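You operate a simulated robot arm through the tools that you are given. There is no shell and no other tool.

The job below is to be done with a simulated robot arm. You get a single attempt, and the scene is never put back.

TASK
Blow the dust off the ticket's lens, tray it and put the blue cover on.
Fine: use the air stand, hands out of the jet; air off before you lift the lens out; slot ONE of the yellow tray; drop no lens. Set down upright: what you pick out, blue cover.

It is judged by the outcome, as a careful person would: the job done as asked, and still so three seconds after it is handed in. It fails if anything else is knocked over, pushed out of place, dropped, spilled or broken. Lids that push on must go on centred and level and be pressed home; caps that screw on are set level and turned clockwise until they are tight.

THE ROBOT
A 6-joint arm with a two-finger parallel gripper, fixed in place. Base frame: the origin is on the floor under the middle of its stand, x ahead of it, y to its left, z up; the work surface is at about z = 0.91. Lengths are in m, angles in rad, forces in N, time in s.
With the tool pointing down near the work surface it reaches from about 0.24 to 0.62 m from the base axis. Its first joint turns from -1.152 to 1.152 rad. Payload 2.7 kg.
The tool frame sits at the grasp point between the pads (the TCP): z along the fingers, y along the line on which they close. The tips reach 0.023 m beyond it. Largest opening 0.094 m; finger width 0.038, thickness 0.01; the body of the gripper, 0.054 by 0.096 m, starts 0.039 m behind the TCP.
Orientation is that of the tool frame in the base frame, as a unit quaternion [w, x, y, z]. With the fingers straight down and closing along the base's y, the tool's x points along the base's -x, its y along +y and its z along -z.

THE INTERFACE
- The arm moves only by the tool drive_tool. Its argument "targets" is a list of rows, each an object of numbers (a shift or turn left out is 0, a gripper value left out holds the last): "tx", "ty", "tz": the shift along the tool's x, y, z in m; "rx", "ry", "rz": the turn, a rotation vector about the tool's x, y, z in rad; "gripper": the opening, from 0 (shut) to 1 (fully open). In form: [{"tx": .., "ty": .., "tz": .., "rx": .., "ry": .., "rz": .., "gripper": ..}, ...]. A call has 1 to 20 rows; each row shifts and turns the commanded pose from where the row before left it, along the tool's axes as they then stand. Rows are played at 5 a second. More than 0.05 m and 0.15 rad between two rows, or a gripper value outside its range, and nothing of the call is played. Where a pose cannot be reached the arm comes as near as it can. A force on the tool above 90 N (or 10 N above the force at the start of the call, whichever is more), or a blocked arm, ends the call early, and 0.2 s more pass. The fingers move at their own pace (about 0.045 m/s each) and stop on an object; they squeeze with about 43 N. The grip force told is the motor's: it shows also when the fingers shut on nothing. Time passes only in rows, and 0.2 s behind the last, so rows that do not move let the fingers close. It gives the time, the measured TCP pose, the force on the tool (base axes), the opening and the grip force at its end, in the units of the frame above (readings bear some noise), with the torque about the TCP (base axes, N m) and any sound that the robot's microphone picked up.
- Cameras (640 x 400 px; columns grow to the right, rows downward): "scene" is fixed at [0.0649, -0.4196, 1.4174]; the picture's right is [0.86, -0.50, 0.00], its down [-0.22, -0.38, -0.90] and it looks along [0.45, 0.77, -0.45] (base axes); focal length 223 px, centre (320, 200). "wrist" rides on the gripper at [0.087, 0.016, -0.074] in the tool frame; the picture's right is [-0.18, 0.98, 0.00], its down [-0.58, -0.11, -0.81] and it looks along [-0.79, -0.15, 0.59] (tool axes); focal length 243 px, centre (320, 200). There is no depth. A picture from a camera that has moved, and an enlarged one, comes with that camera's place and axes in the base frame and with its lens.
- camera(camera): a new picture of that camera. No time passes.
- inspect(camera, box): a new picture of the part [left, top, right, bottom] of that camera's present view, enlarged. No time passes.
- close_job(): hands the job in; it is judged then, once.

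Places have to be worked out from the pictures, the camera data and where the tool is seen. Open the gripper and draw the arm clear of the work before you hand the job in, unless the task says otherwise.

The tools are called after "Call:" as a command line: name --argument value ..., lists and objects as JSON in quotes. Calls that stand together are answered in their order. drive_tool: Moves the arm, as the interface text tells. Its arguments: {"type":"object","properties":{"targets":{"type":"array"}},"required":["targets"]} The other tools are called the same way: camera (camera) takes a picture; inspect (camera, box) takes an enlarged picture of a part of a camera's view; close_job () hands the job in.

At the start:

```text
time: 0.0
tool_pos: [0.3443, -0.0064, 1.2994]
tool_rot: [0.001, 0.0, 1.0, -0.001]
contact_force: [-0.2, 0.0, -0.5]
wrist_torque: [0.03, -0.02, -0.01]
finger_gap: 0.0942
grip_force: 0.1
```

scene: 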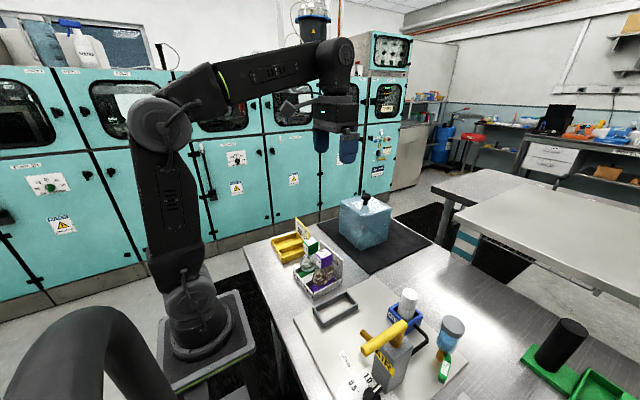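
wrist: 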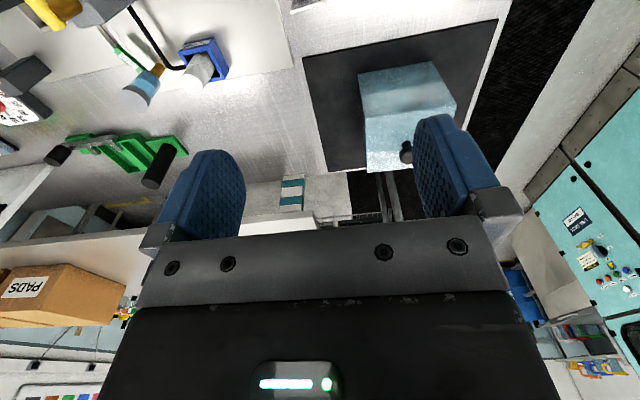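

I start by looking at the scene closely, enlarging the parts with the work items.

Call:
inspect --camera "scene" --box '[260, 210, 380, 330]'

Call:
inspect --camera "scene" --box '[320, 280, 480, 400]'

Call:
inspect --camera "scene" --box '[480, 290, 640, 400]'

Call:
inspect --camera "wrist" --box '[0, 0, 300, 200]'

```text
3.33 times, centred on (320, 270) of scene
camera zoom: at [0.0649, -0.4196, 1.4174], right [0.86, -0.5, 0.0], down [-0.22, -0.38, -0.9], along [0.45, 0.77, -0.45], focal length 744 px, centre (320, -33)
```

zoom: 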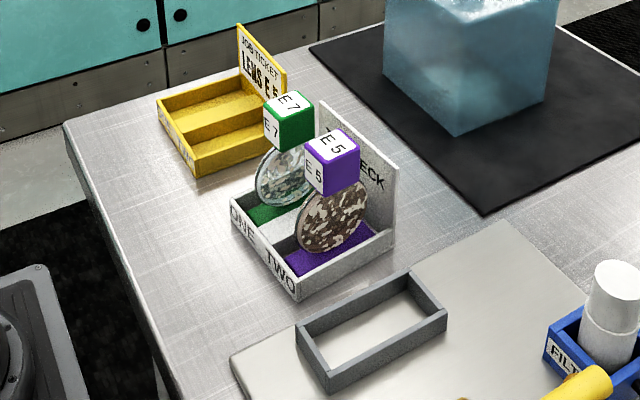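

```text
3.33 times, centred on (400, 340) of scene
camera zoom: at [0.0649, -0.4196, 1.4174], right [0.86, -0.5, 0.0], down [-0.22, -0.38, -0.9], along [0.45, 0.77, -0.45], focal length 744 px, centre (53, -267)
```

zoom: 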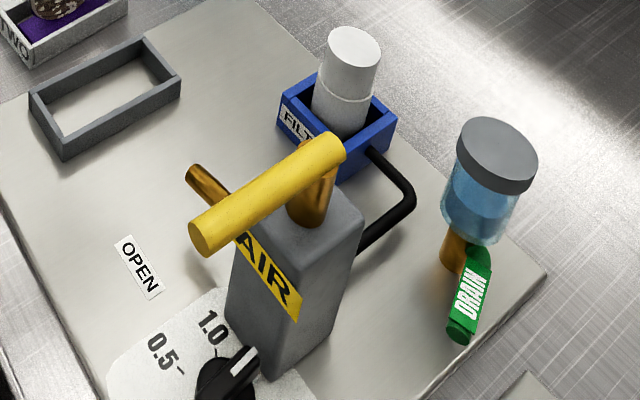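

```text
3.64 times, centred on (560, 345) of scene
camera zoom: at [0.0649, -0.4196, 1.4174], right [0.86, -0.5, 0.0], down [-0.22, -0.38, -0.9], along [0.45, 0.77, -0.45], focal length 811 px, centre (-553, -327)
```

zoom: 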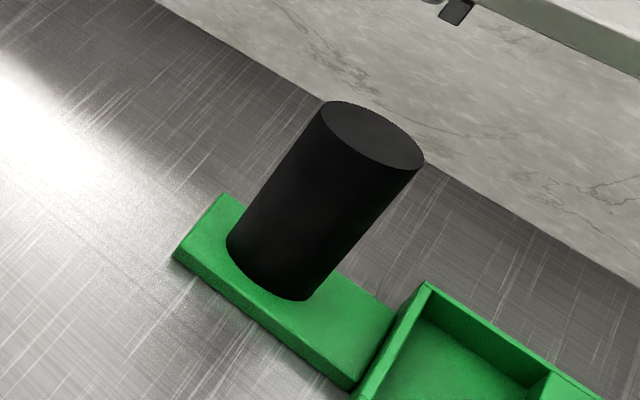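

```text
2.00 times, centred on (150, 100) of wrist
camera zoom: at [0.2581, 0.0098, 1.3751], right [0.18, 0.98, 0.0], down [0.58, -0.11, 0.81], along [0.79, -0.15, -0.59], focal length 485 px, centre (660, 400)
```

zoom: 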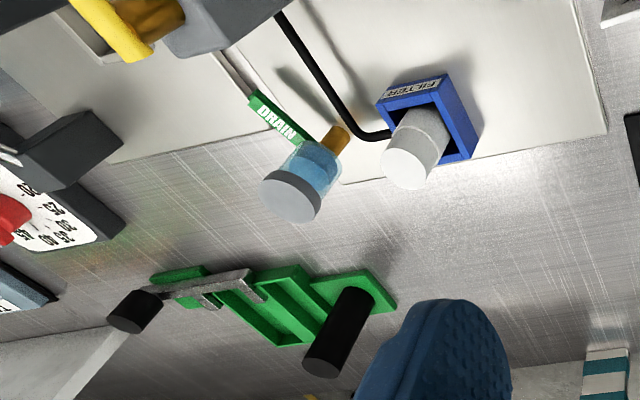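

I need to read the ticket and labels, so I enlarge further.

Call:
inspect --camera "scene" --box '[285, 210, 335, 250]'

Call:
inspect --camera "scene" --box '[265, 230, 315, 270]'

Call:
inspect --camera "scene" --box '[290, 235, 350, 300]'

Call:
inspect --camera "scene" --box '[330, 340, 430, 400]'

Call:
inspect --camera "scene" --box '[325, 180, 405, 260]'

Call:
inspect --camera "wrist" --box '[0, 60, 120, 160]'

Call:
inspect --camera "wrist" --box '[340, 20, 500, 180]'

```text
10.00 times, centred on (310, 230) of scene
camera zoom: at [0.0649, -0.4196, 1.4174], right [0.86, -0.5, 0.0], down [-0.22, -0.38, -0.9], along [0.45, 0.77, -0.45], focal length 2232 px, centre (420, -100)
```

zoom: 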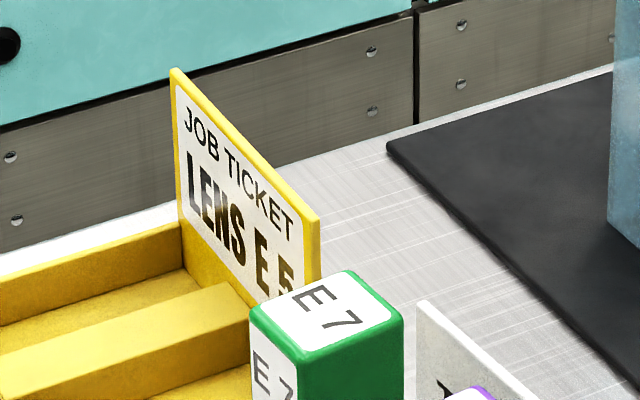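

```text
10.00 times, centred on (290, 250) of scene
camera zoom: at [0.0649, -0.4196, 1.4174], right [0.86, -0.5, 0.0], down [-0.22, -0.38, -0.9], along [0.45, 0.77, -0.45], focal length 2232 px, centre (620, -300)
```

zoom: 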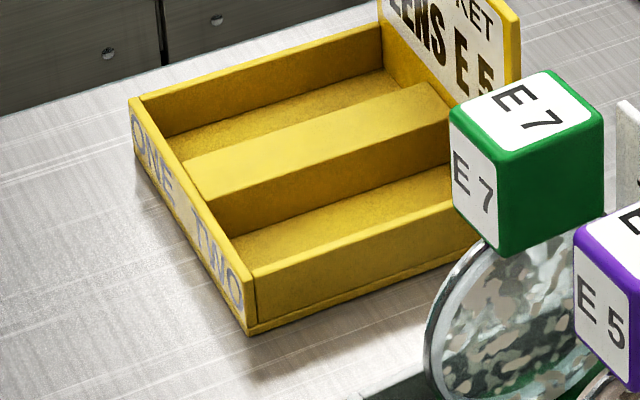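

```text
6.15 times, centred on (320, 268) of scene
camera zoom: at [0.0649, -0.4196, 1.4174], right [0.86, -0.5, 0.0], down [-0.22, -0.38, -0.9], along [0.45, 0.77, -0.45], focal length 1373 px, centre (320, -215)
```

zoom: 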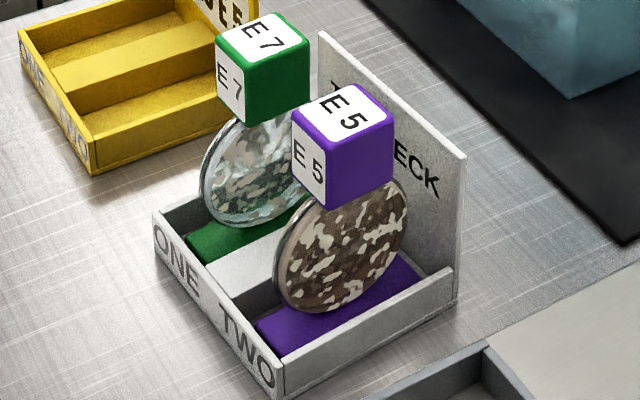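

```text
6.40 times, centred on (380, 370) of scene
camera zoom: at [0.0649, -0.4196, 1.4174], right [0.86, -0.5, 0.0], down [-0.22, -0.38, -0.9], along [0.45, 0.77, -0.45], focal length 1428 px, centre (-64, -888)
```

zoom: 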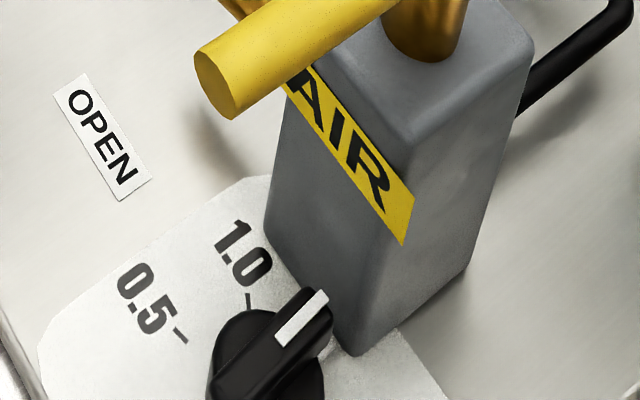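

```text
5.00 times, centred on (365, 220) of scene
camera zoom: at [0.0649, -0.4196, 1.4174], right [0.86, -0.5, 0.0], down [-0.22, -0.38, -0.9], along [0.45, 0.77, -0.45], focal length 1116 px, centre (95, 100)
```

zoom: 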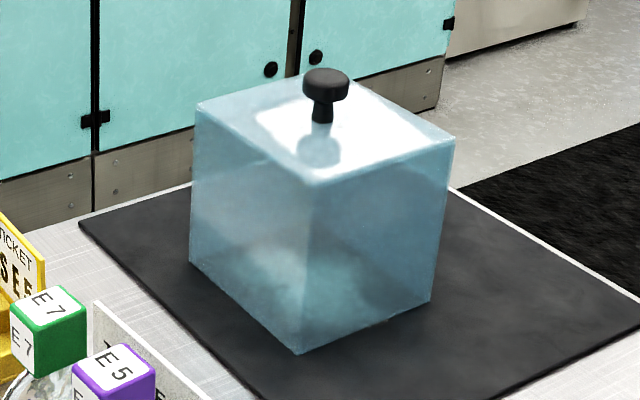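

```text
4.00 times, centred on (60, 110) of wrist
camera zoom: at [0.2581, 0.0098, 1.3751], right [0.18, 0.98, 0.0], down [0.58, -0.11, 0.81], along [0.79, -0.15, -0.59], focal length 970 px, centre (1360, 560)
```

zoom: 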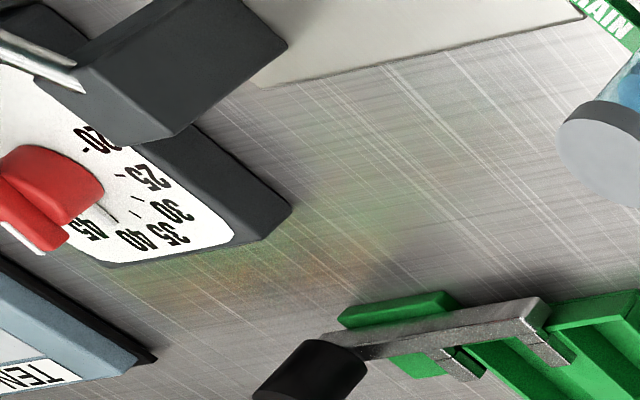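

```text
2.50 times, centred on (420, 100) of wrist
camera zoom: at [0.2581, 0.0098, 1.3751], right [0.18, 0.98, 0.0], down [0.58, -0.11, 0.81], along [0.79, -0.15, -0.59], focal length 606 px, centre (70, 450)
```

zoom: 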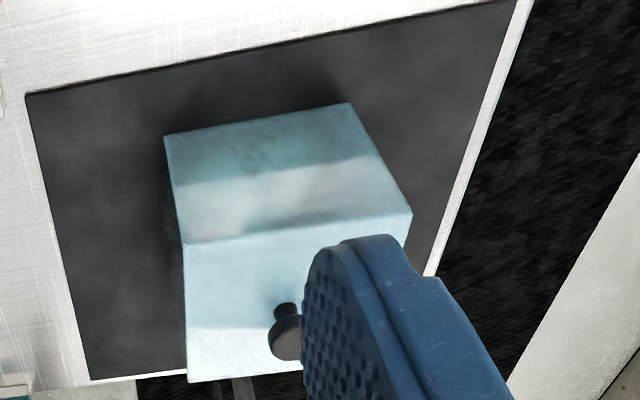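

The ticket reads LENS E 5, which looks like the purple, dusty lens in slot TWO of the white CHECK tray. I turn the wrist camera toward the air stand (facing base -y), staying high, to see the lever, dial and seat better.

Call:
drive_tool --targets '[{"rz": 0.1428}, {"rz": 0.1428}, {"rz": 0.1428}, {"rz": 0.1428}, {"rz": 0.1428}, {"rz": 0.1428}, {"rz": 0.1428}, {"rz": 0.1428}, {"rz": 0.1428}, {"rz": 0.1428}, {"rz": 0.1428}, {"tx": 0.05}, {"tx": 0.05}, {"tx": 0.04}]'

Call:
camera --camera "wrist"

Call:
camera --camera "scene"

```text
time: 3.0
tool_pos: [0.3429, 0.135, 1.3011]
tool_rot: [0.001, 0.708, 0.706, 0.001]
contact_force: [0.5, -1.0, -0.1]
wrist_torque: [0.0, 0.01, 0.0]
finger_gap: 0.0939
grip_force: 0.1
```

```text
taken
camera wrist: at [0.3601, 0.2213, 1.3759], right [0.98, -0.19, 0.0], down [-0.11, -0.58, 0.81], along [-0.15, -0.79, -0.59], focal length 243 px, centre (320, 200)
```

wrist: 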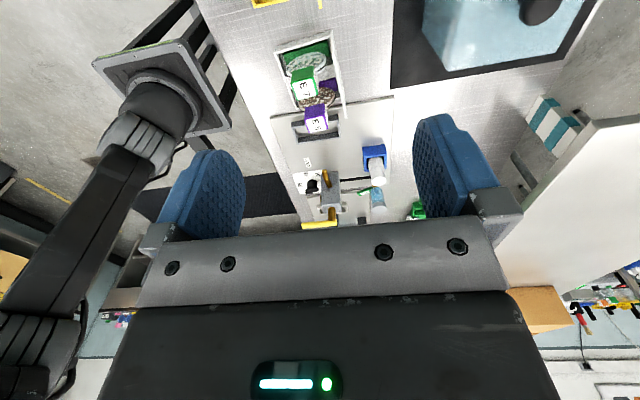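

```text
taken
```

scene: 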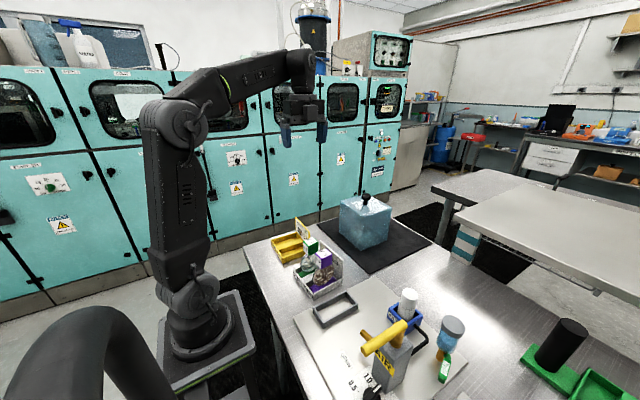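

The wrist view now shows the tray, seat and air stand (upside down). I enlarge them.

Call:
inspect --camera "wrist" --box '[270, 130, 410, 235]'

Call:
inspect --camera "wrist" --box '[260, 20, 380, 140]'

Call:
inspect --camera "wrist" --box '[285, 160, 365, 230]'

```text
3.81 times, centred on (340, 182) of wrist
camera zoom: at [0.3601, 0.2213, 1.3759], right [0.98, -0.19, 0.0], down [-0.11, -0.58, 0.81], along [-0.15, -0.79, -0.59], focal length 924 px, centre (244, 267)
```

zoom: 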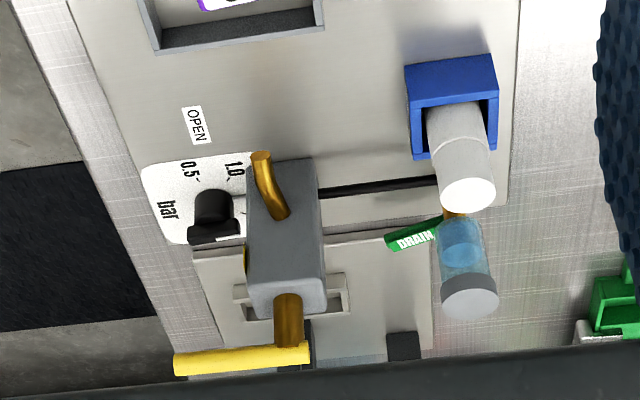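

```text
3.33 times, centred on (320, 80) of wrist
camera zoom: at [0.3601, 0.2213, 1.3759], right [0.98, -0.19, 0.0], down [-0.11, -0.58, 0.81], along [-0.15, -0.79, -0.59], focal length 809 px, centre (320, 600)
```

zoom: 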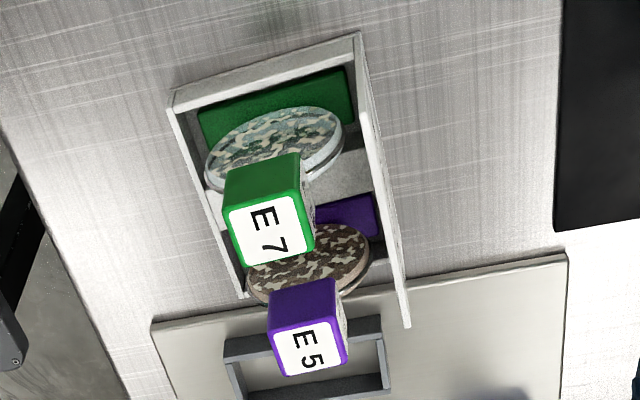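

```text
5.71 times, centred on (325, 195) of wrist
camera zoom: at [0.3601, 0.2213, 1.3759], right [0.98, -0.19, 0.0], down [-0.11, -0.58, 0.81], along [-0.15, -0.79, -0.59], focal length 1386 px, centre (291, 229)
```

zoom: 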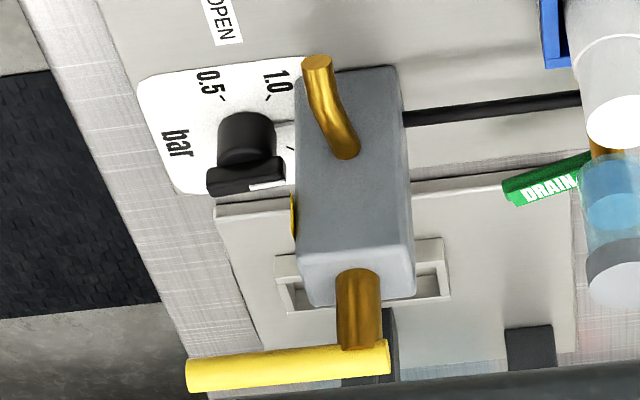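

Each lens seems to be a coloured foot, a disc and a cube handle. I move toward -y to see the dial, the lever and what's behind the air post.

Call:
drive_tool --targets '[{"tx": -0.05}, {"tx": -0.05}, {"tx": -0.05}, {"tx": -0.05}]'

Call:
camera --camera "wrist"

Call:
inspect --camera "wrist" --box '[230, 60, 430, 220]'

Call:
inspect --camera "wrist" --box '[240, 0, 440, 120]'

```text
time: 4.0
tool_pos: [0.3431, -0.0651, 1.2987]
tool_rot: [0.002, 0.707, 0.708, 0.001]
contact_force: [-0.2, -1.2, 0.0]
wrist_torque: [0.04, -0.02, -0.02]
finger_gap: 0.094
grip_force: 0.0
```

```text
taken
camera wrist: at [0.3596, 0.0222, 1.3741], right [0.98, -0.18, 0.0], down [-0.11, -0.58, 0.81], along [-0.15, -0.79, -0.59], focal length 243 px, centre (320, 200)
```

wrist: 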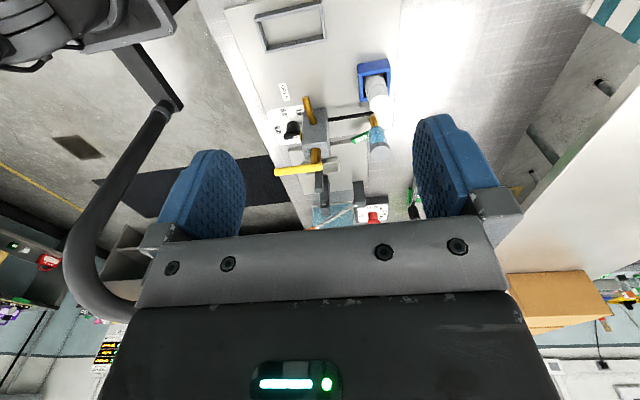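

```text
2.50 times, centred on (330, 140) of wrist
camera zoom: at [0.3596, 0.0222, 1.3741], right [0.98, -0.18, 0.0], down [-0.11, -0.58, 0.81], along [-0.15, -0.79, -0.59], focal length 606 px, centre (295, 350)
```

zoom: 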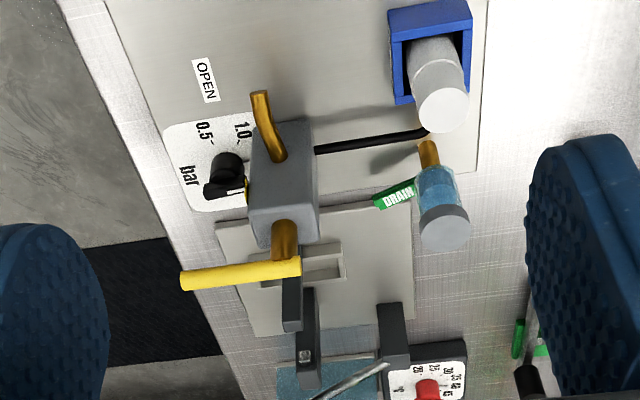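

```text
3.20 times, centred on (340, 60) of wrist
camera zoom: at [0.3596, 0.0222, 1.3741], right [0.98, -0.18, 0.0], down [-0.11, -0.58, 0.81], along [-0.15, -0.79, -0.59], focal length 776 px, centre (256, 648)
```

zoom: 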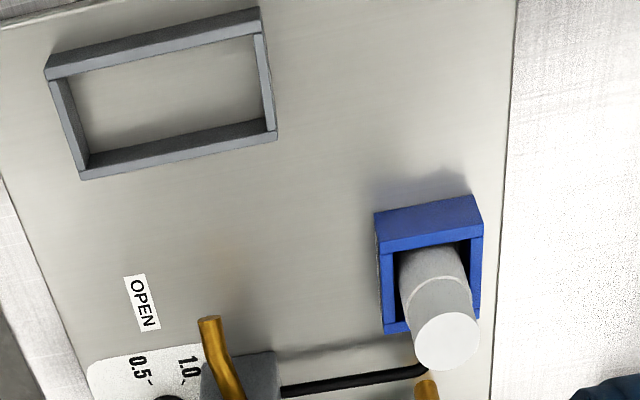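

The lever is a yellow bar about (0.22..0.30, -0.287, 1.07), with the nozzle at about (0.29, -0.21, 0.965) pointing toward the seat. I go a bit closer (staying above everything) to read the dial and see the valve.

Call:
drive_tool --targets '[{"tx": -0.03, "ty": -0.03, "tz": 0.03}, {"tx": -0.03, "ty": -0.03, "tz": 0.03}, {"ty": -0.02, "tz": 0.03}]'

Call:
camera --camera "wrist"

Call:
inspect --camera "wrist" --box '[250, 80, 450, 220]'

Call:
inspect --camera "wrist" --box '[240, 60, 340, 140]'

```text
refused: row 1 steps farther than a row can; nothing moved
```

```text
taken
camera wrist: at [0.3596, 0.0222, 1.3741], right [0.98, -0.18, 0.0], down [-0.11, -0.58, 0.81], along [-0.15, -0.79, -0.59], focal length 243 px, centre (320, 200)
```

wrist: 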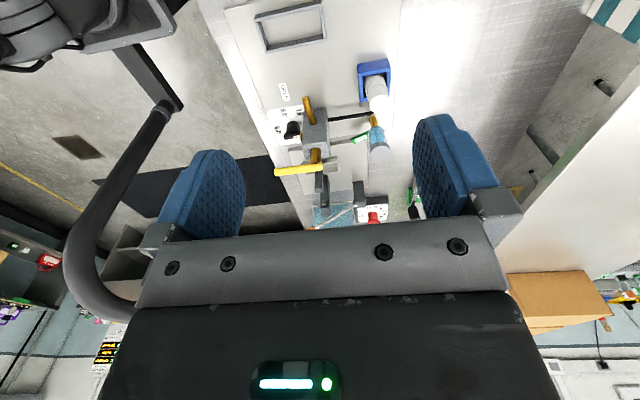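

```text
2.86 times, centred on (350, 150) of wrist
camera zoom: at [0.3596, 0.0222, 1.3741], right [0.98, -0.18, 0.0], down [-0.11, -0.58, 0.81], along [-0.15, -0.79, -0.59], focal length 693 px, centre (234, 343)
```

zoom: 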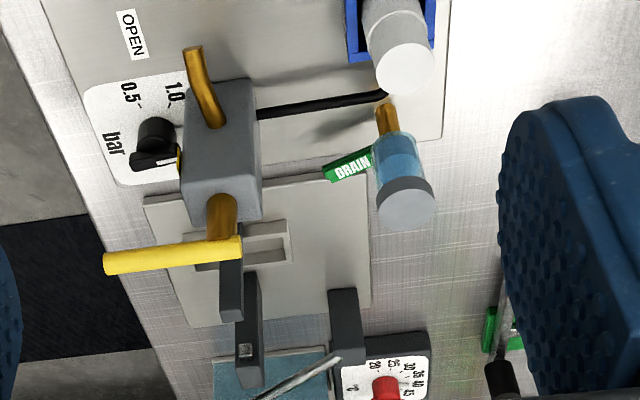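

```text
5.00 times, centred on (290, 100) of wrist
camera zoom: at [0.3596, 0.0222, 1.3741], right [0.98, -0.18, 0.0], down [-0.11, -0.58, 0.81], along [-0.15, -0.79, -0.59], focal length 1213 px, centre (470, 700)
```

zoom: 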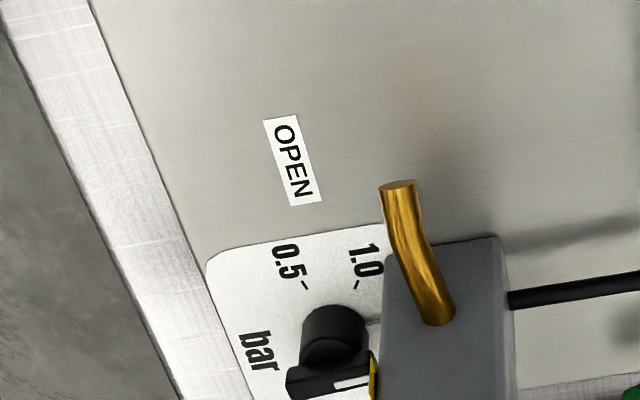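

I retry with smaller steps.

Call:
drive_tool --targets '[{"tx": -0.03, "ty": -0.02, "tz": 0.03}, {"tx": -0.03, "ty": -0.02, "tz": 0.03}, {"ty": -0.02, "tz": 0.03}]'

Call:
camera --camera "wrist"

Call:
inspect --camera "wrist" --box '[250, 60, 450, 200]'

Call:
inspect --camera "wrist" --box '[220, 40, 340, 130]'

```text
time: 4.8
tool_pos: [0.2853, -0.1246, 1.2101]
tool_rot: [0.001, 0.707, 0.707, 0.002]
contact_force: [1.1, 0.6, 0.3]
wrist_torque: [0.01, 0.01, -0.02]
finger_gap: 0.0941
grip_force: 0.2
```

```text
taken
camera wrist: at [0.3008, -0.0384, 1.2861], right [0.98, -0.18, 0.0], down [-0.11, -0.58, 0.81], along [-0.15, -0.79, -0.59], focal length 243 px, centre (320, 200)
```

wrist: 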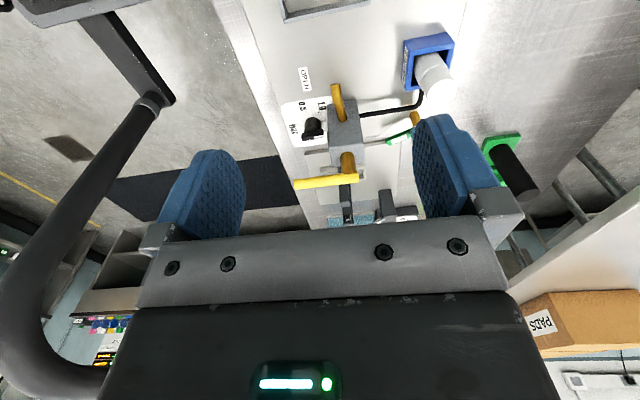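

```text
2.86 times, centred on (350, 130) of wrist
camera zoom: at [0.3008, -0.0384, 1.2861], right [0.98, -0.18, 0.0], down [-0.11, -0.58, 0.81], along [-0.15, -0.79, -0.59], focal length 693 px, centre (234, 400)
```

zoom: 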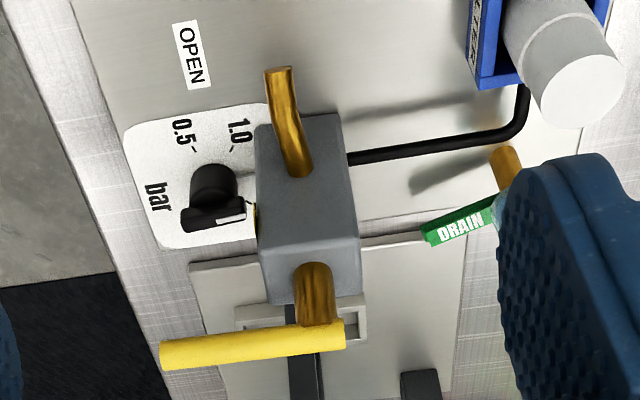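

```text
4.44 times, centred on (280, 85) of wrist
camera zoom: at [0.3008, -0.0384, 1.2861], right [0.98, -0.18, 0.0], down [-0.11, -0.58, 0.81], along [-0.15, -0.79, -0.59], focal length 1078 px, centre (498, 711)
```

zoom: 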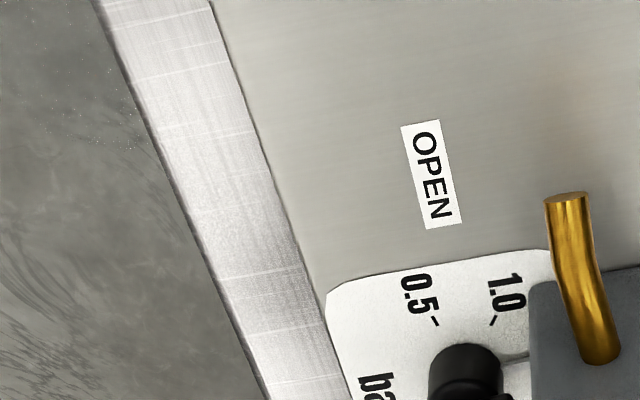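

The third dial mark is hidden behind the post. I tilt the camera downwards and shift over the stand to see the dial and lever from above.

Call:
drive_tool --targets '[{"ry": 0.15}, {"ry": 0.15}, {"ry": 0.15}, {"ry": 0.15}, {"tx": -0.04, "tz": -0.028}, {"tx": -0.04, "tz": -0.028}]'

Call:
camera --camera "wrist"

Call:
inspect --camera "wrist" --box '[230, 40, 430, 180]'

```text
time: 6.2
tool_pos: [0.2855, -0.2244, 1.2117]
tool_rot: [-0.207, 0.676, 0.675, 0.212]
contact_force: [0.1, 0.0, 0.1]
wrist_torque: [0.0, 0.01, 0.0]
finger_gap: 0.0941
grip_force: 0.1
```

```text
taken
camera wrist: at [0.3009, -0.1956, 1.322], right [0.98, -0.15, -0.1], down [-0.11, -0.94, 0.34], along [-0.14, -0.32, -0.94], focal length 243 px, centre (320, 200)
```

wrist: 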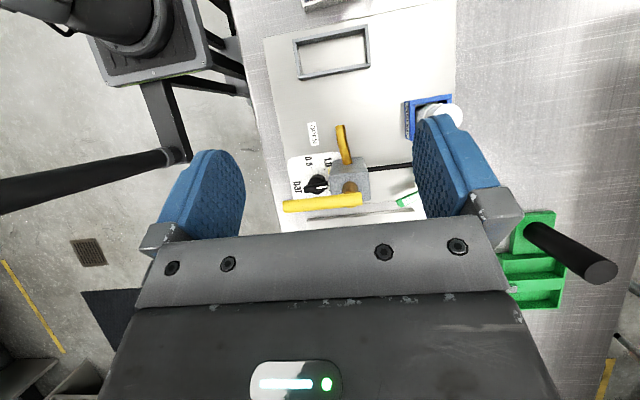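

```text
2.86 times, centred on (330, 110) of wrist
camera zoom: at [0.3009, -0.1956, 1.322], right [0.98, -0.15, -0.1], down [-0.11, -0.94, 0.34], along [-0.14, -0.32, -0.94], focal length 693 px, centre (291, 457)
```

zoom: 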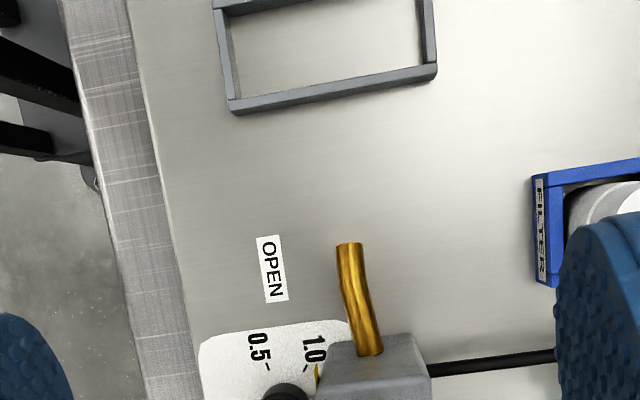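

Call:
inspect --camera "wrist" --box '[270, 130, 410, 230]'

Call:
inspect --camera "wrist" --box '[280, 20, 380, 100]'

```text
4.00 times, centred on (340, 180) of wrist
camera zoom: at [0.3009, -0.1956, 1.322], right [0.98, -0.15, -0.1], down [-0.11, -0.94, 0.34], along [-0.14, -0.32, -0.94], focal length 970 px, centre (240, 280)
```

zoom: 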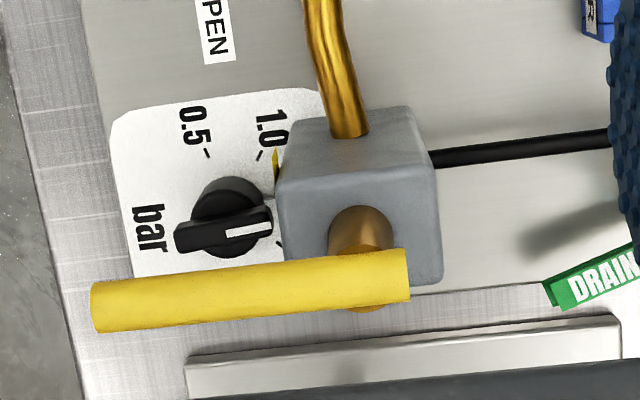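

```text
5.00 times, centred on (330, 60) of wrist
camera zoom: at [0.3009, -0.1956, 1.322], right [0.98, -0.15, -0.1], down [-0.11, -0.94, 0.34], along [-0.14, -0.32, -0.94], focal length 1213 px, centre (270, 900)
```

zoom: 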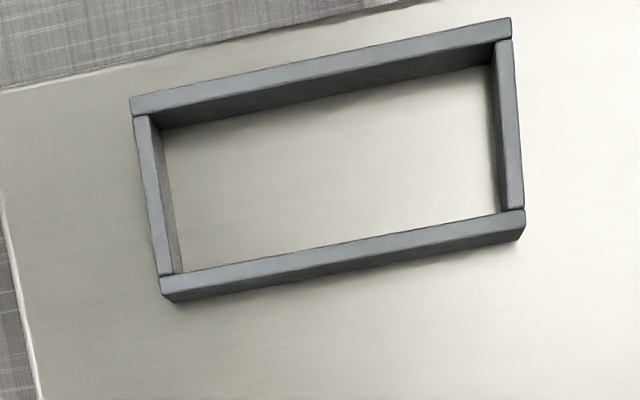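

The seat's inside measures about x 0.240–0.3365, y −0.1315–−0.094, and the lever pivot is about (0.2955, −0.285). Now I move back over the CHECK tray to measure the lenses.

Call:
drive_tool --targets '[{"tx": 0.031, "tz": 0.0212}, {"tx": 0.031, "tz": 0.0212}, {"tx": 0.031, "tz": 0.0212}, {"tx": 0.031, "tz": 0.0212}]'

Call:
camera --camera "wrist"

Call:
inspect --camera "wrist" --box '[270, 20, 390, 120]'

Call:
inspect --camera "wrist" --box '[280, 100, 400, 200]'

```text
time: 7.2
tool_pos: [0.2836, -0.0723, 1.2111]
tool_rot: [-0.208, 0.675, 0.676, 0.21]
contact_force: [0.2, -0.3, -0.6]
wrist_torque: [0.0, -0.06, 0.01]
finger_gap: 0.0939
grip_force: 0.0
```

```text
taken
camera wrist: at [0.301, -0.0431, 1.3222], right [0.98, -0.15, -0.1], down [-0.11, -0.94, 0.34], along [-0.15, -0.32, -0.94], focal length 243 px, centre (320, 200)
```

wrist: 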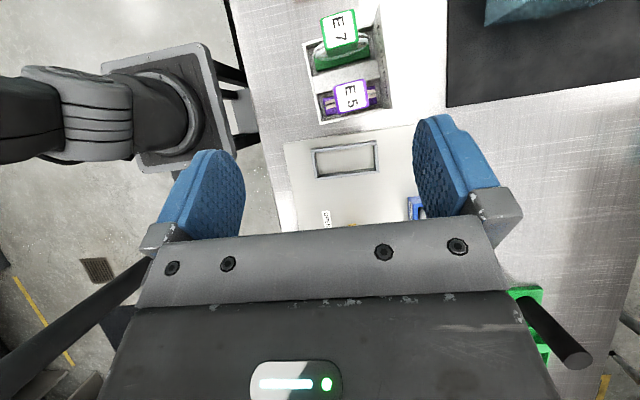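

```text
4.00 times, centred on (330, 70) of wrist
camera zoom: at [0.301, -0.0431, 1.3222], right [0.98, -0.15, -0.1], down [-0.11, -0.94, 0.34], along [-0.15, -0.32, -0.94], focal length 970 px, centre (280, 720)
```

zoom: 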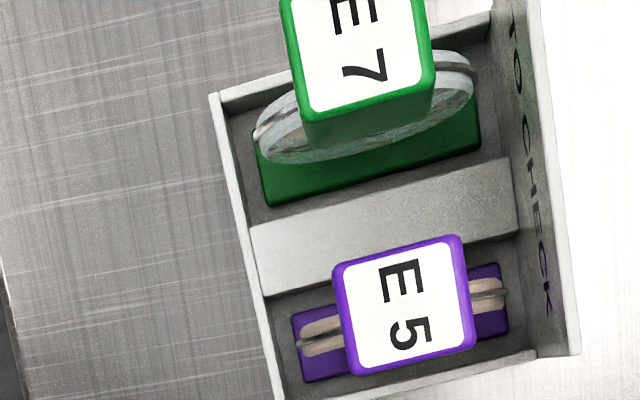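

```text
4.00 times, centred on (340, 150) of wrist
camera zoom: at [0.301, -0.0431, 1.3222], right [0.98, -0.15, -0.1], down [-0.11, -0.94, 0.34], along [-0.15, -0.32, -0.94], focal length 970 px, centre (240, 400)
```

zoom: 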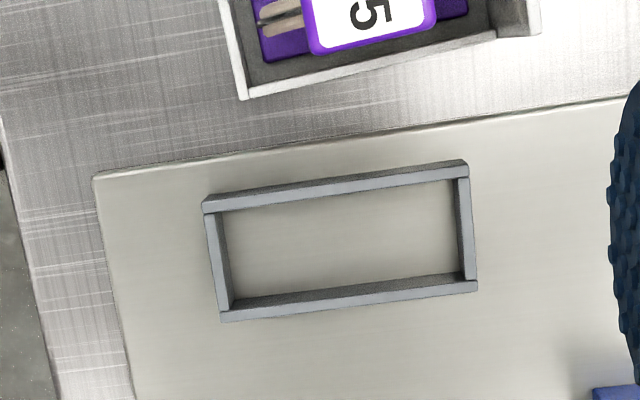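

The TO CHECK tray is turned about +5° from the base axes; E5's handle is about 36×28 mm, centred at (0.307, −0.028) with its top at z≈1.025. Now I move over the yellow tray.

Call:
drive_tool --targets '[{"tx": 0.033, "tz": 0.0226}, {"tx": 0.033, "tz": 0.0226}, {"tx": 0.033, "tz": 0.0226}, {"tx": 0.033, "tz": 0.0226}, {"tx": 0.033, "tz": 0.0226}]'

Call:
camera --camera "wrist"

Call:
inspect --camera "wrist" --box '[270, 20, 390, 120]'

Call:
inspect --camera "wrist" --box '[280, 100, 400, 200]'

```text
time: 8.4
tool_pos: [0.2833, 0.1308, 1.2132]
tool_rot: [-0.207, 0.676, 0.675, 0.211]
contact_force: [-0.6, 0.1, 0.3]
wrist_torque: [0.02, 0.0, 0.0]
finger_gap: 0.0942
grip_force: 0.1
```

```text
taken
camera wrist: at [0.3, 0.1583, 1.3233], right [0.98, -0.15, -0.1], down [-0.11, -0.94, 0.34], along [-0.15, -0.32, -0.94], focal length 243 px, centre (320, 200)
```

wrist: 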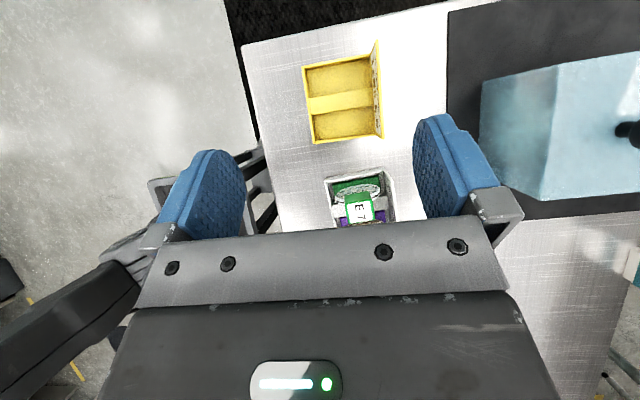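

```text
4.00 times, centred on (330, 70) of wrist
camera zoom: at [0.3, 0.1583, 1.3233], right [0.98, -0.15, -0.1], down [-0.11, -0.94, 0.34], along [-0.15, -0.32, -0.94], focal length 970 px, centre (280, 720)
```

zoom: 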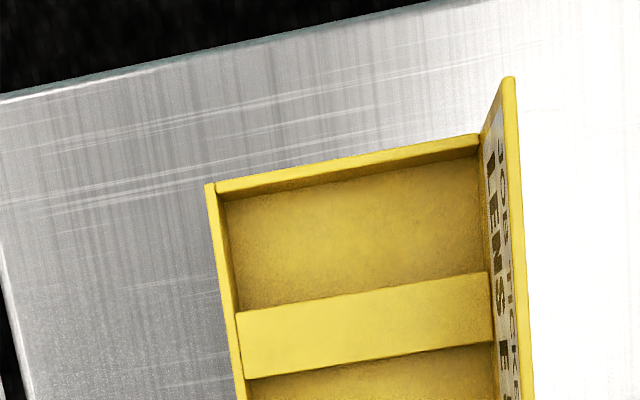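

```text
4.00 times, centred on (340, 150) of wrist
camera zoom: at [0.3, 0.1583, 1.3233], right [0.98, -0.15, -0.1], down [-0.11, -0.94, 0.34], along [-0.15, -0.32, -0.94], focal length 970 px, centre (240, 400)
```

zoom: 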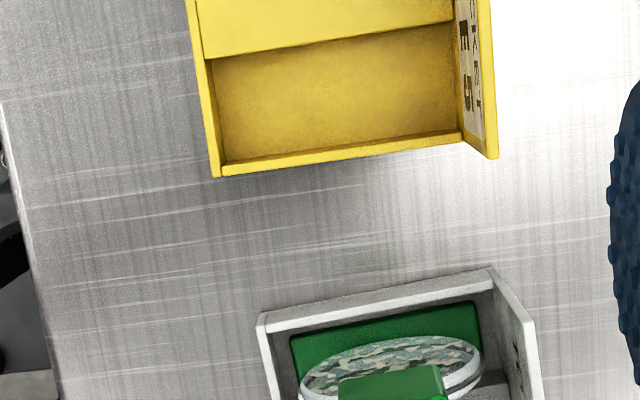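

The yellow tray is square to the base: outside about x 0.242–0.347, y 0.118–0.232. Slot ONE is centred near (0.294, 0.2065), between the divider and the far wall. I bring the tool upright again, go above E5's handle with the fingers partly open, and turn to match the 5° tray angle.

Call:
drive_tool --targets '[{"ry": -0.15, "gripper": 0.65}, {"ry": -0.15}, {"ry": -0.15}, {"ry": -0.15}, {"tx": -0.0389, "ty": 0.0058, "tz": 0.0229}, {"tx": -0.0389, "ty": 0.0058, "tz": 0.0229}, {"tx": -0.0389, "ty": 0.0058, "tz": 0.0229}, {"tx": -0.0389, "ty": 0.0058, "tz": 0.0229}, {"rz": -0.085}, {}]'

Call:
camera --camera "wrist"

Call:
inspect --camera "wrist" --box '[220, 80, 420, 220]'

Call:
camera --camera "scene"

```text
time: 10.6
tool_pos: [0.3081, -0.0309, 1.12]
tool_rot: [0.002, 0.676, 0.737, 0.001]
contact_force: [0.7, -0.3, 0.0]
wrist_torque: [-0.02, -0.02, 0.01]
finger_gap: 0.061
grip_force: 0.1
```

```text
taken
camera wrist: at [0.318, 0.057, 1.1954], right [1.0, -0.1, 0.0], down [-0.06, -0.59, 0.81], along [-0.08, -0.8, -0.59], focal length 243 px, centre (320, 200)
```

wrist: 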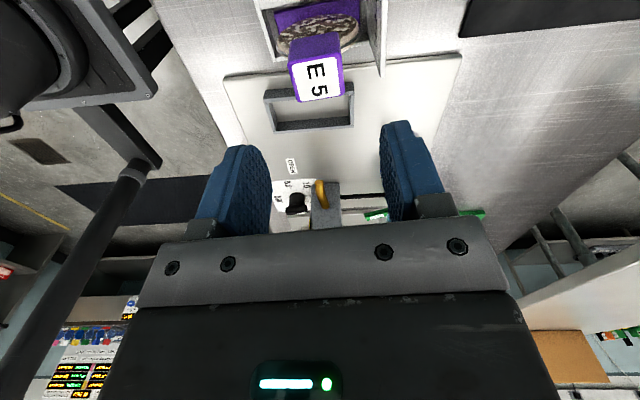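

```text
2.86 times, centred on (320, 150) of wrist
camera zoom: at [0.318, 0.057, 1.1954], right [1.0, -0.1, 0.0], down [-0.06, -0.59, 0.81], along [-0.08, -0.8, -0.59], focal length 693 px, centre (320, 343)
```

zoom: 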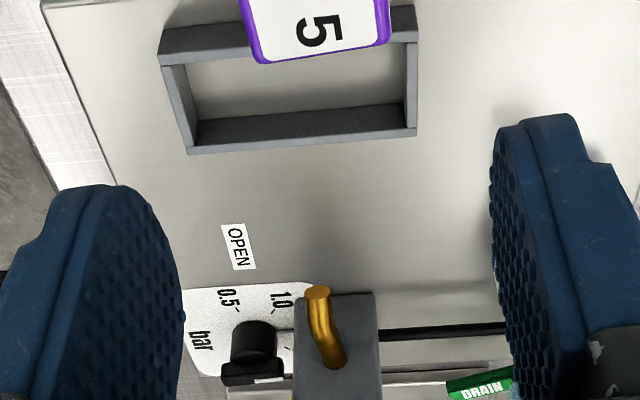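

```text
taken
```

scene: 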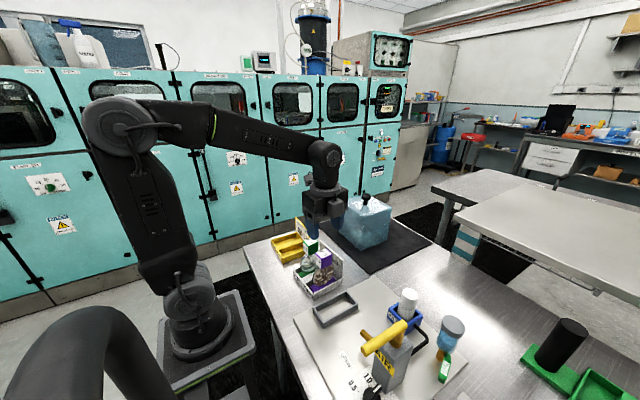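

I zoom on the handle to compute its place relative to the fingers.

Call:
inspect --camera "wrist" --box '[260, 0, 380, 110]'

Call:
inspect --camera "scene" --box '[280, 200, 360, 300]'

```text
3.64 times, centred on (320, 55) of wrist
camera zoom: at [0.318, 0.057, 1.1954], right [1.0, -0.1, 0.0], down [-0.06, -0.59, 0.81], along [-0.08, -0.8, -0.59], focal length 882 px, centre (320, 727)
```

zoom: 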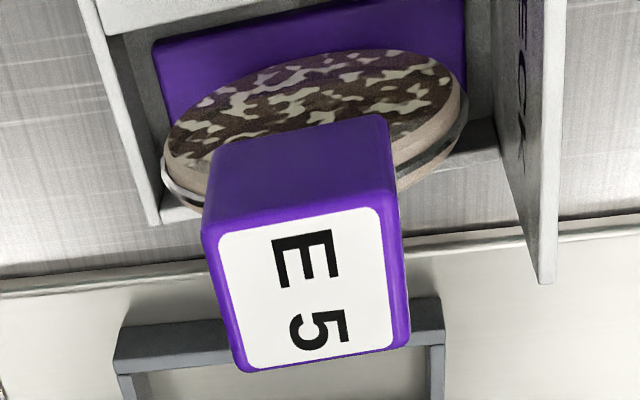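

```text
4.00 times, centred on (320, 250) of scene
camera zoom: at [0.0649, -0.4196, 1.4174], right [0.86, -0.5, 0.0], down [-0.22, -0.38, -0.9], along [0.45, 0.77, -0.45], focal length 893 px, centre (320, 0)
```

zoom: 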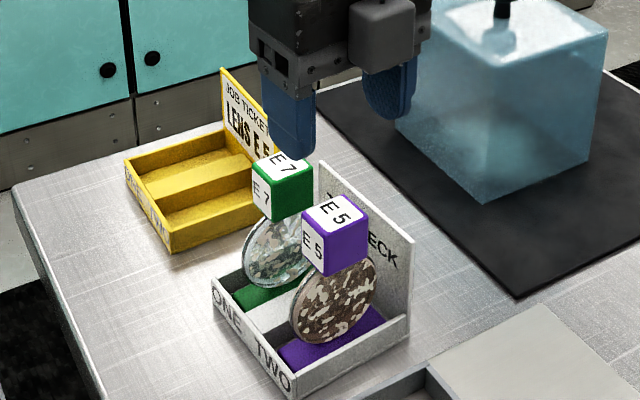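

The handle centre is within 2 mm of the finger centre line. I trim that and descend in stages, first to where the tips are about at the handle's top.

Call:
drive_tool --targets '[{"tx": 0.001, "ty": -0.0015, "tz": 0.03}, {"tz": 0.03}, {}]'

Call:
inspect --camera "wrist" --box '[220, 60, 420, 220]'

Call:
inspect --camera "scene" --box '[280, 210, 360, 290]'

```text
time: 11.4
tool_pos: [0.3087, -0.0304, 1.0589]
tool_rot: [0.001, 0.676, 0.737, 0.002]
contact_force: [-0.5, 0.9, -0.5]
wrist_torque: [0.0, -0.01, -0.02]
finger_gap: 0.0613
grip_force: 0.1
```

```text
2.50 times, centred on (320, 140) of wrist
camera zoom: at [0.3169, 0.0577, 1.1343], right [0.99, -0.1, 0.0], down [-0.06, -0.59, 0.81], along [-0.08, -0.8, -0.59], focal length 606 px, centre (320, 350)
```

zoom: 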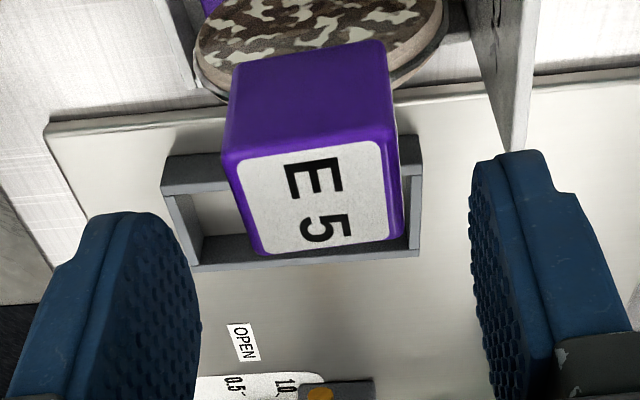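

```text
5.00 times, centred on (320, 250) of scene
camera zoom: at [0.0649, -0.4196, 1.4174], right [0.86, -0.5, 0.0], down [-0.22, -0.38, -0.9], along [0.45, 0.77, -0.45], focal length 1116 px, centre (320, -50)
```

zoom: 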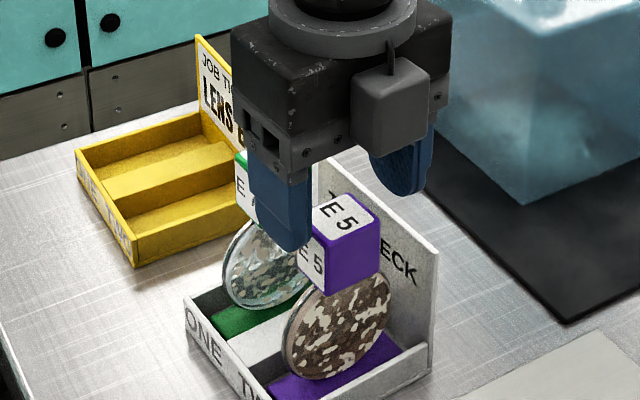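

Triangulating from the two wrist views and the scene, the handle's top is at z≈1.033 (about 33 mm tall), so I lower the TCP to about 1.030. That keeps the tips at 1.007, above the disc.

Call:
drive_tool --targets '[{"tx": 0.0025, "tz": 0.015}, {"tz": 0.014}, {}]'

Call:
inspect --camera "wrist" --box '[220, 90, 420, 230]'

Call:
inspect --camera "scene" --box '[280, 210, 360, 290]'

```text
time: 12.2
tool_pos: [0.3057, -0.0268, 1.03]
tool_rot: [0.002, 0.676, 0.737, 0.001]
contact_force: [-0.6, -0.7, -0.2]
wrist_torque: [-0.05, 0.04, 0.0]
finger_gap: 0.0608
grip_force: 0.1
```

```text
2.86 times, centred on (320, 160) of wrist
camera zoom: at [0.3149, 0.0609, 1.1051], right [0.99, -0.1, 0.0], down [-0.06, -0.59, 0.81], along [-0.08, -0.8, -0.59], focal length 693 px, centre (320, 314)
```

zoom: 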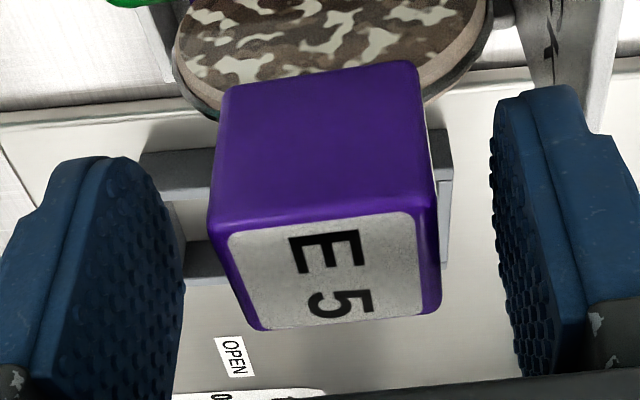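

```text
5.00 times, centred on (320, 250) of scene
camera zoom: at [0.0649, -0.4196, 1.4174], right [0.86, -0.5, 0.0], down [-0.22, -0.38, -0.9], along [0.45, 0.77, -0.45], focal length 1116 px, centre (320, -50)
```

zoom: 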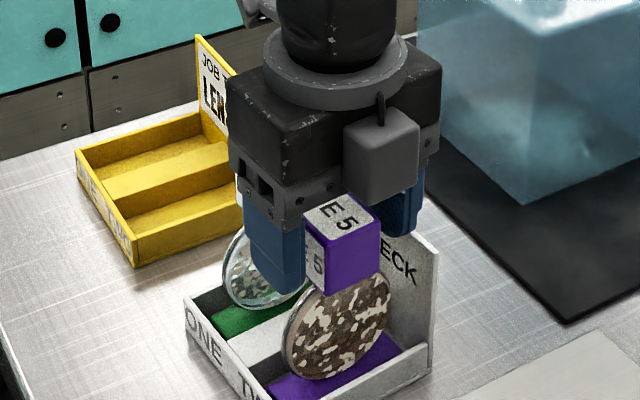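

The handle sits about 2–3 mm off in +x and +y relative to the fingers, so I correct that and then close gently.

Call:
drive_tool --targets '[{"tx": 0.002, "ty": 0.0024}, {"gripper": 0.3}, {}, {}, {}]'

Call:
inspect --camera "wrist" --box '[220, 90, 420, 230]'

Call:
inspect --camera "scene" --box '[280, 210, 360, 290]'

```text
time: 13.4
tool_pos: [0.3083, -0.0237, 1.0304]
tool_rot: [0.001, 0.676, 0.737, 0.001]
contact_force: [0.2, 0.3, 0.7]
wrist_torque: [0.01, 0.02, -0.04]
finger_gap: 0.0354
grip_force: 43.4
```

```text
2.86 times, centred on (320, 160) of wrist
camera zoom: at [0.3177, 0.0637, 1.1055], right [0.99, -0.1, 0.0], down [-0.06, -0.59, 0.81], along [-0.08, -0.8, -0.59], focal length 693 px, centre (320, 314)
```

zoom: 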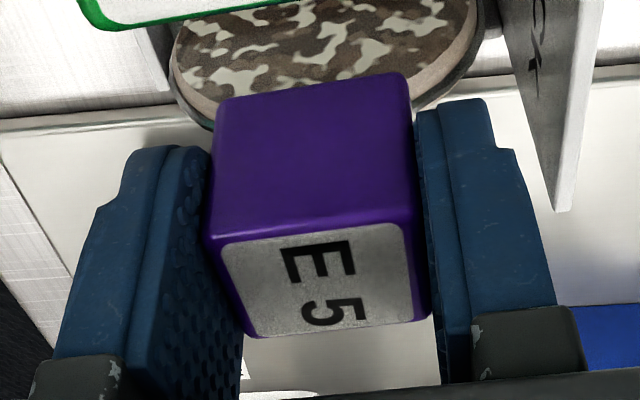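

```text
5.00 times, centred on (320, 250) of scene
camera zoom: at [0.0649, -0.4196, 1.4174], right [0.86, -0.5, 0.0], down [-0.22, -0.38, -0.9], along [0.45, 0.77, -0.45], focal length 1116 px, centre (320, -50)
```

zoom: 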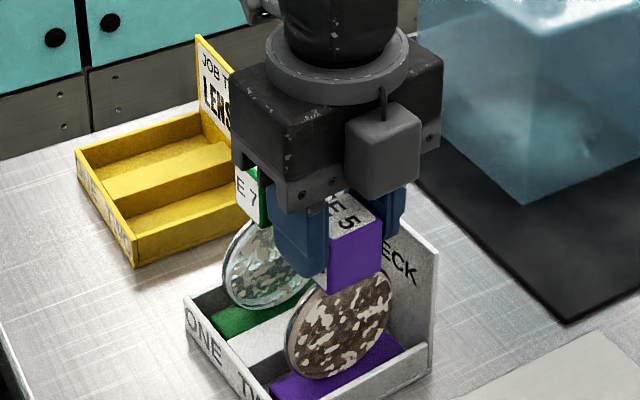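

The lens is gripped (gap 35.4 mm, 43 N) and centred in the fingers. I lift straight up by 9 cm, slowly at first.

Call:
drive_tool --targets '[{"tz": -0.008}, {"tz": -0.012}, {"tz": -0.02}, {"tz": -0.025}, {"tz": -0.025}, {}]'

Call:
camera --camera "scene"

Call:
inspect --camera "scene" --box '[270, 180, 370, 300]'

Call:
camera --camera "wrist"

```text
time: 14.8
tool_pos: [0.3091, -0.0252, 1.1206]
tool_rot: [0.002, 0.676, 0.737, 0.002]
contact_force: [-0.6, -0.8, -0.6]
wrist_torque: [0.01, 0.01, -0.01]
finger_gap: 0.0354
grip_force: 43.3
```

```text
taken
```

scene: 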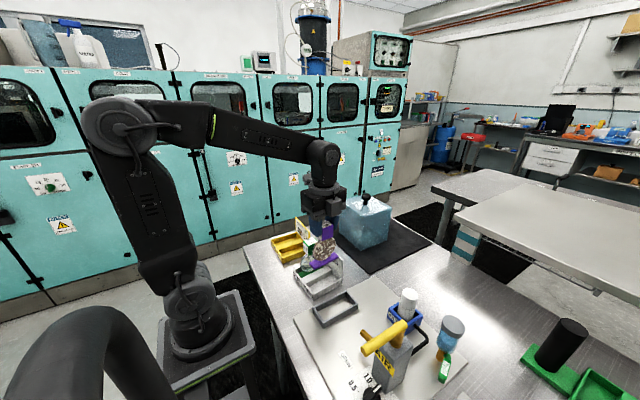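

```text
3.33 times, centred on (320, 240) of scene
camera zoom: at [0.0649, -0.4196, 1.4174], right [0.86, -0.5, 0.0], down [-0.22, -0.38, -0.9], along [0.45, 0.77, -0.45], focal length 744 px, centre (320, 67)
```

zoom: 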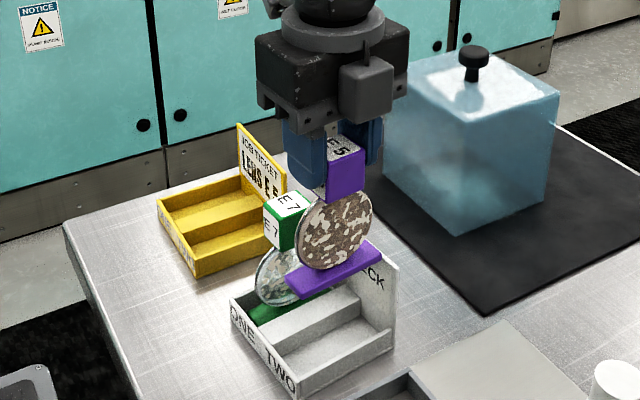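

```text
taken
camera wrist: at [0.3177, 0.0627, 1.1958], right [0.99, -0.1, 0.0], down [-0.06, -0.59, 0.81], along [-0.08, -0.8, -0.59], focal length 243 px, centre (320, 200)
```

wrist: 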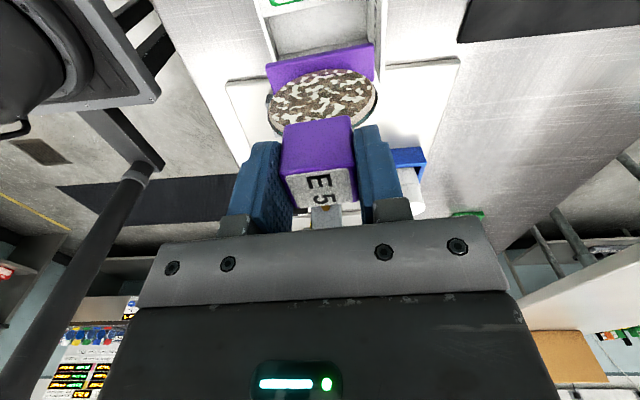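

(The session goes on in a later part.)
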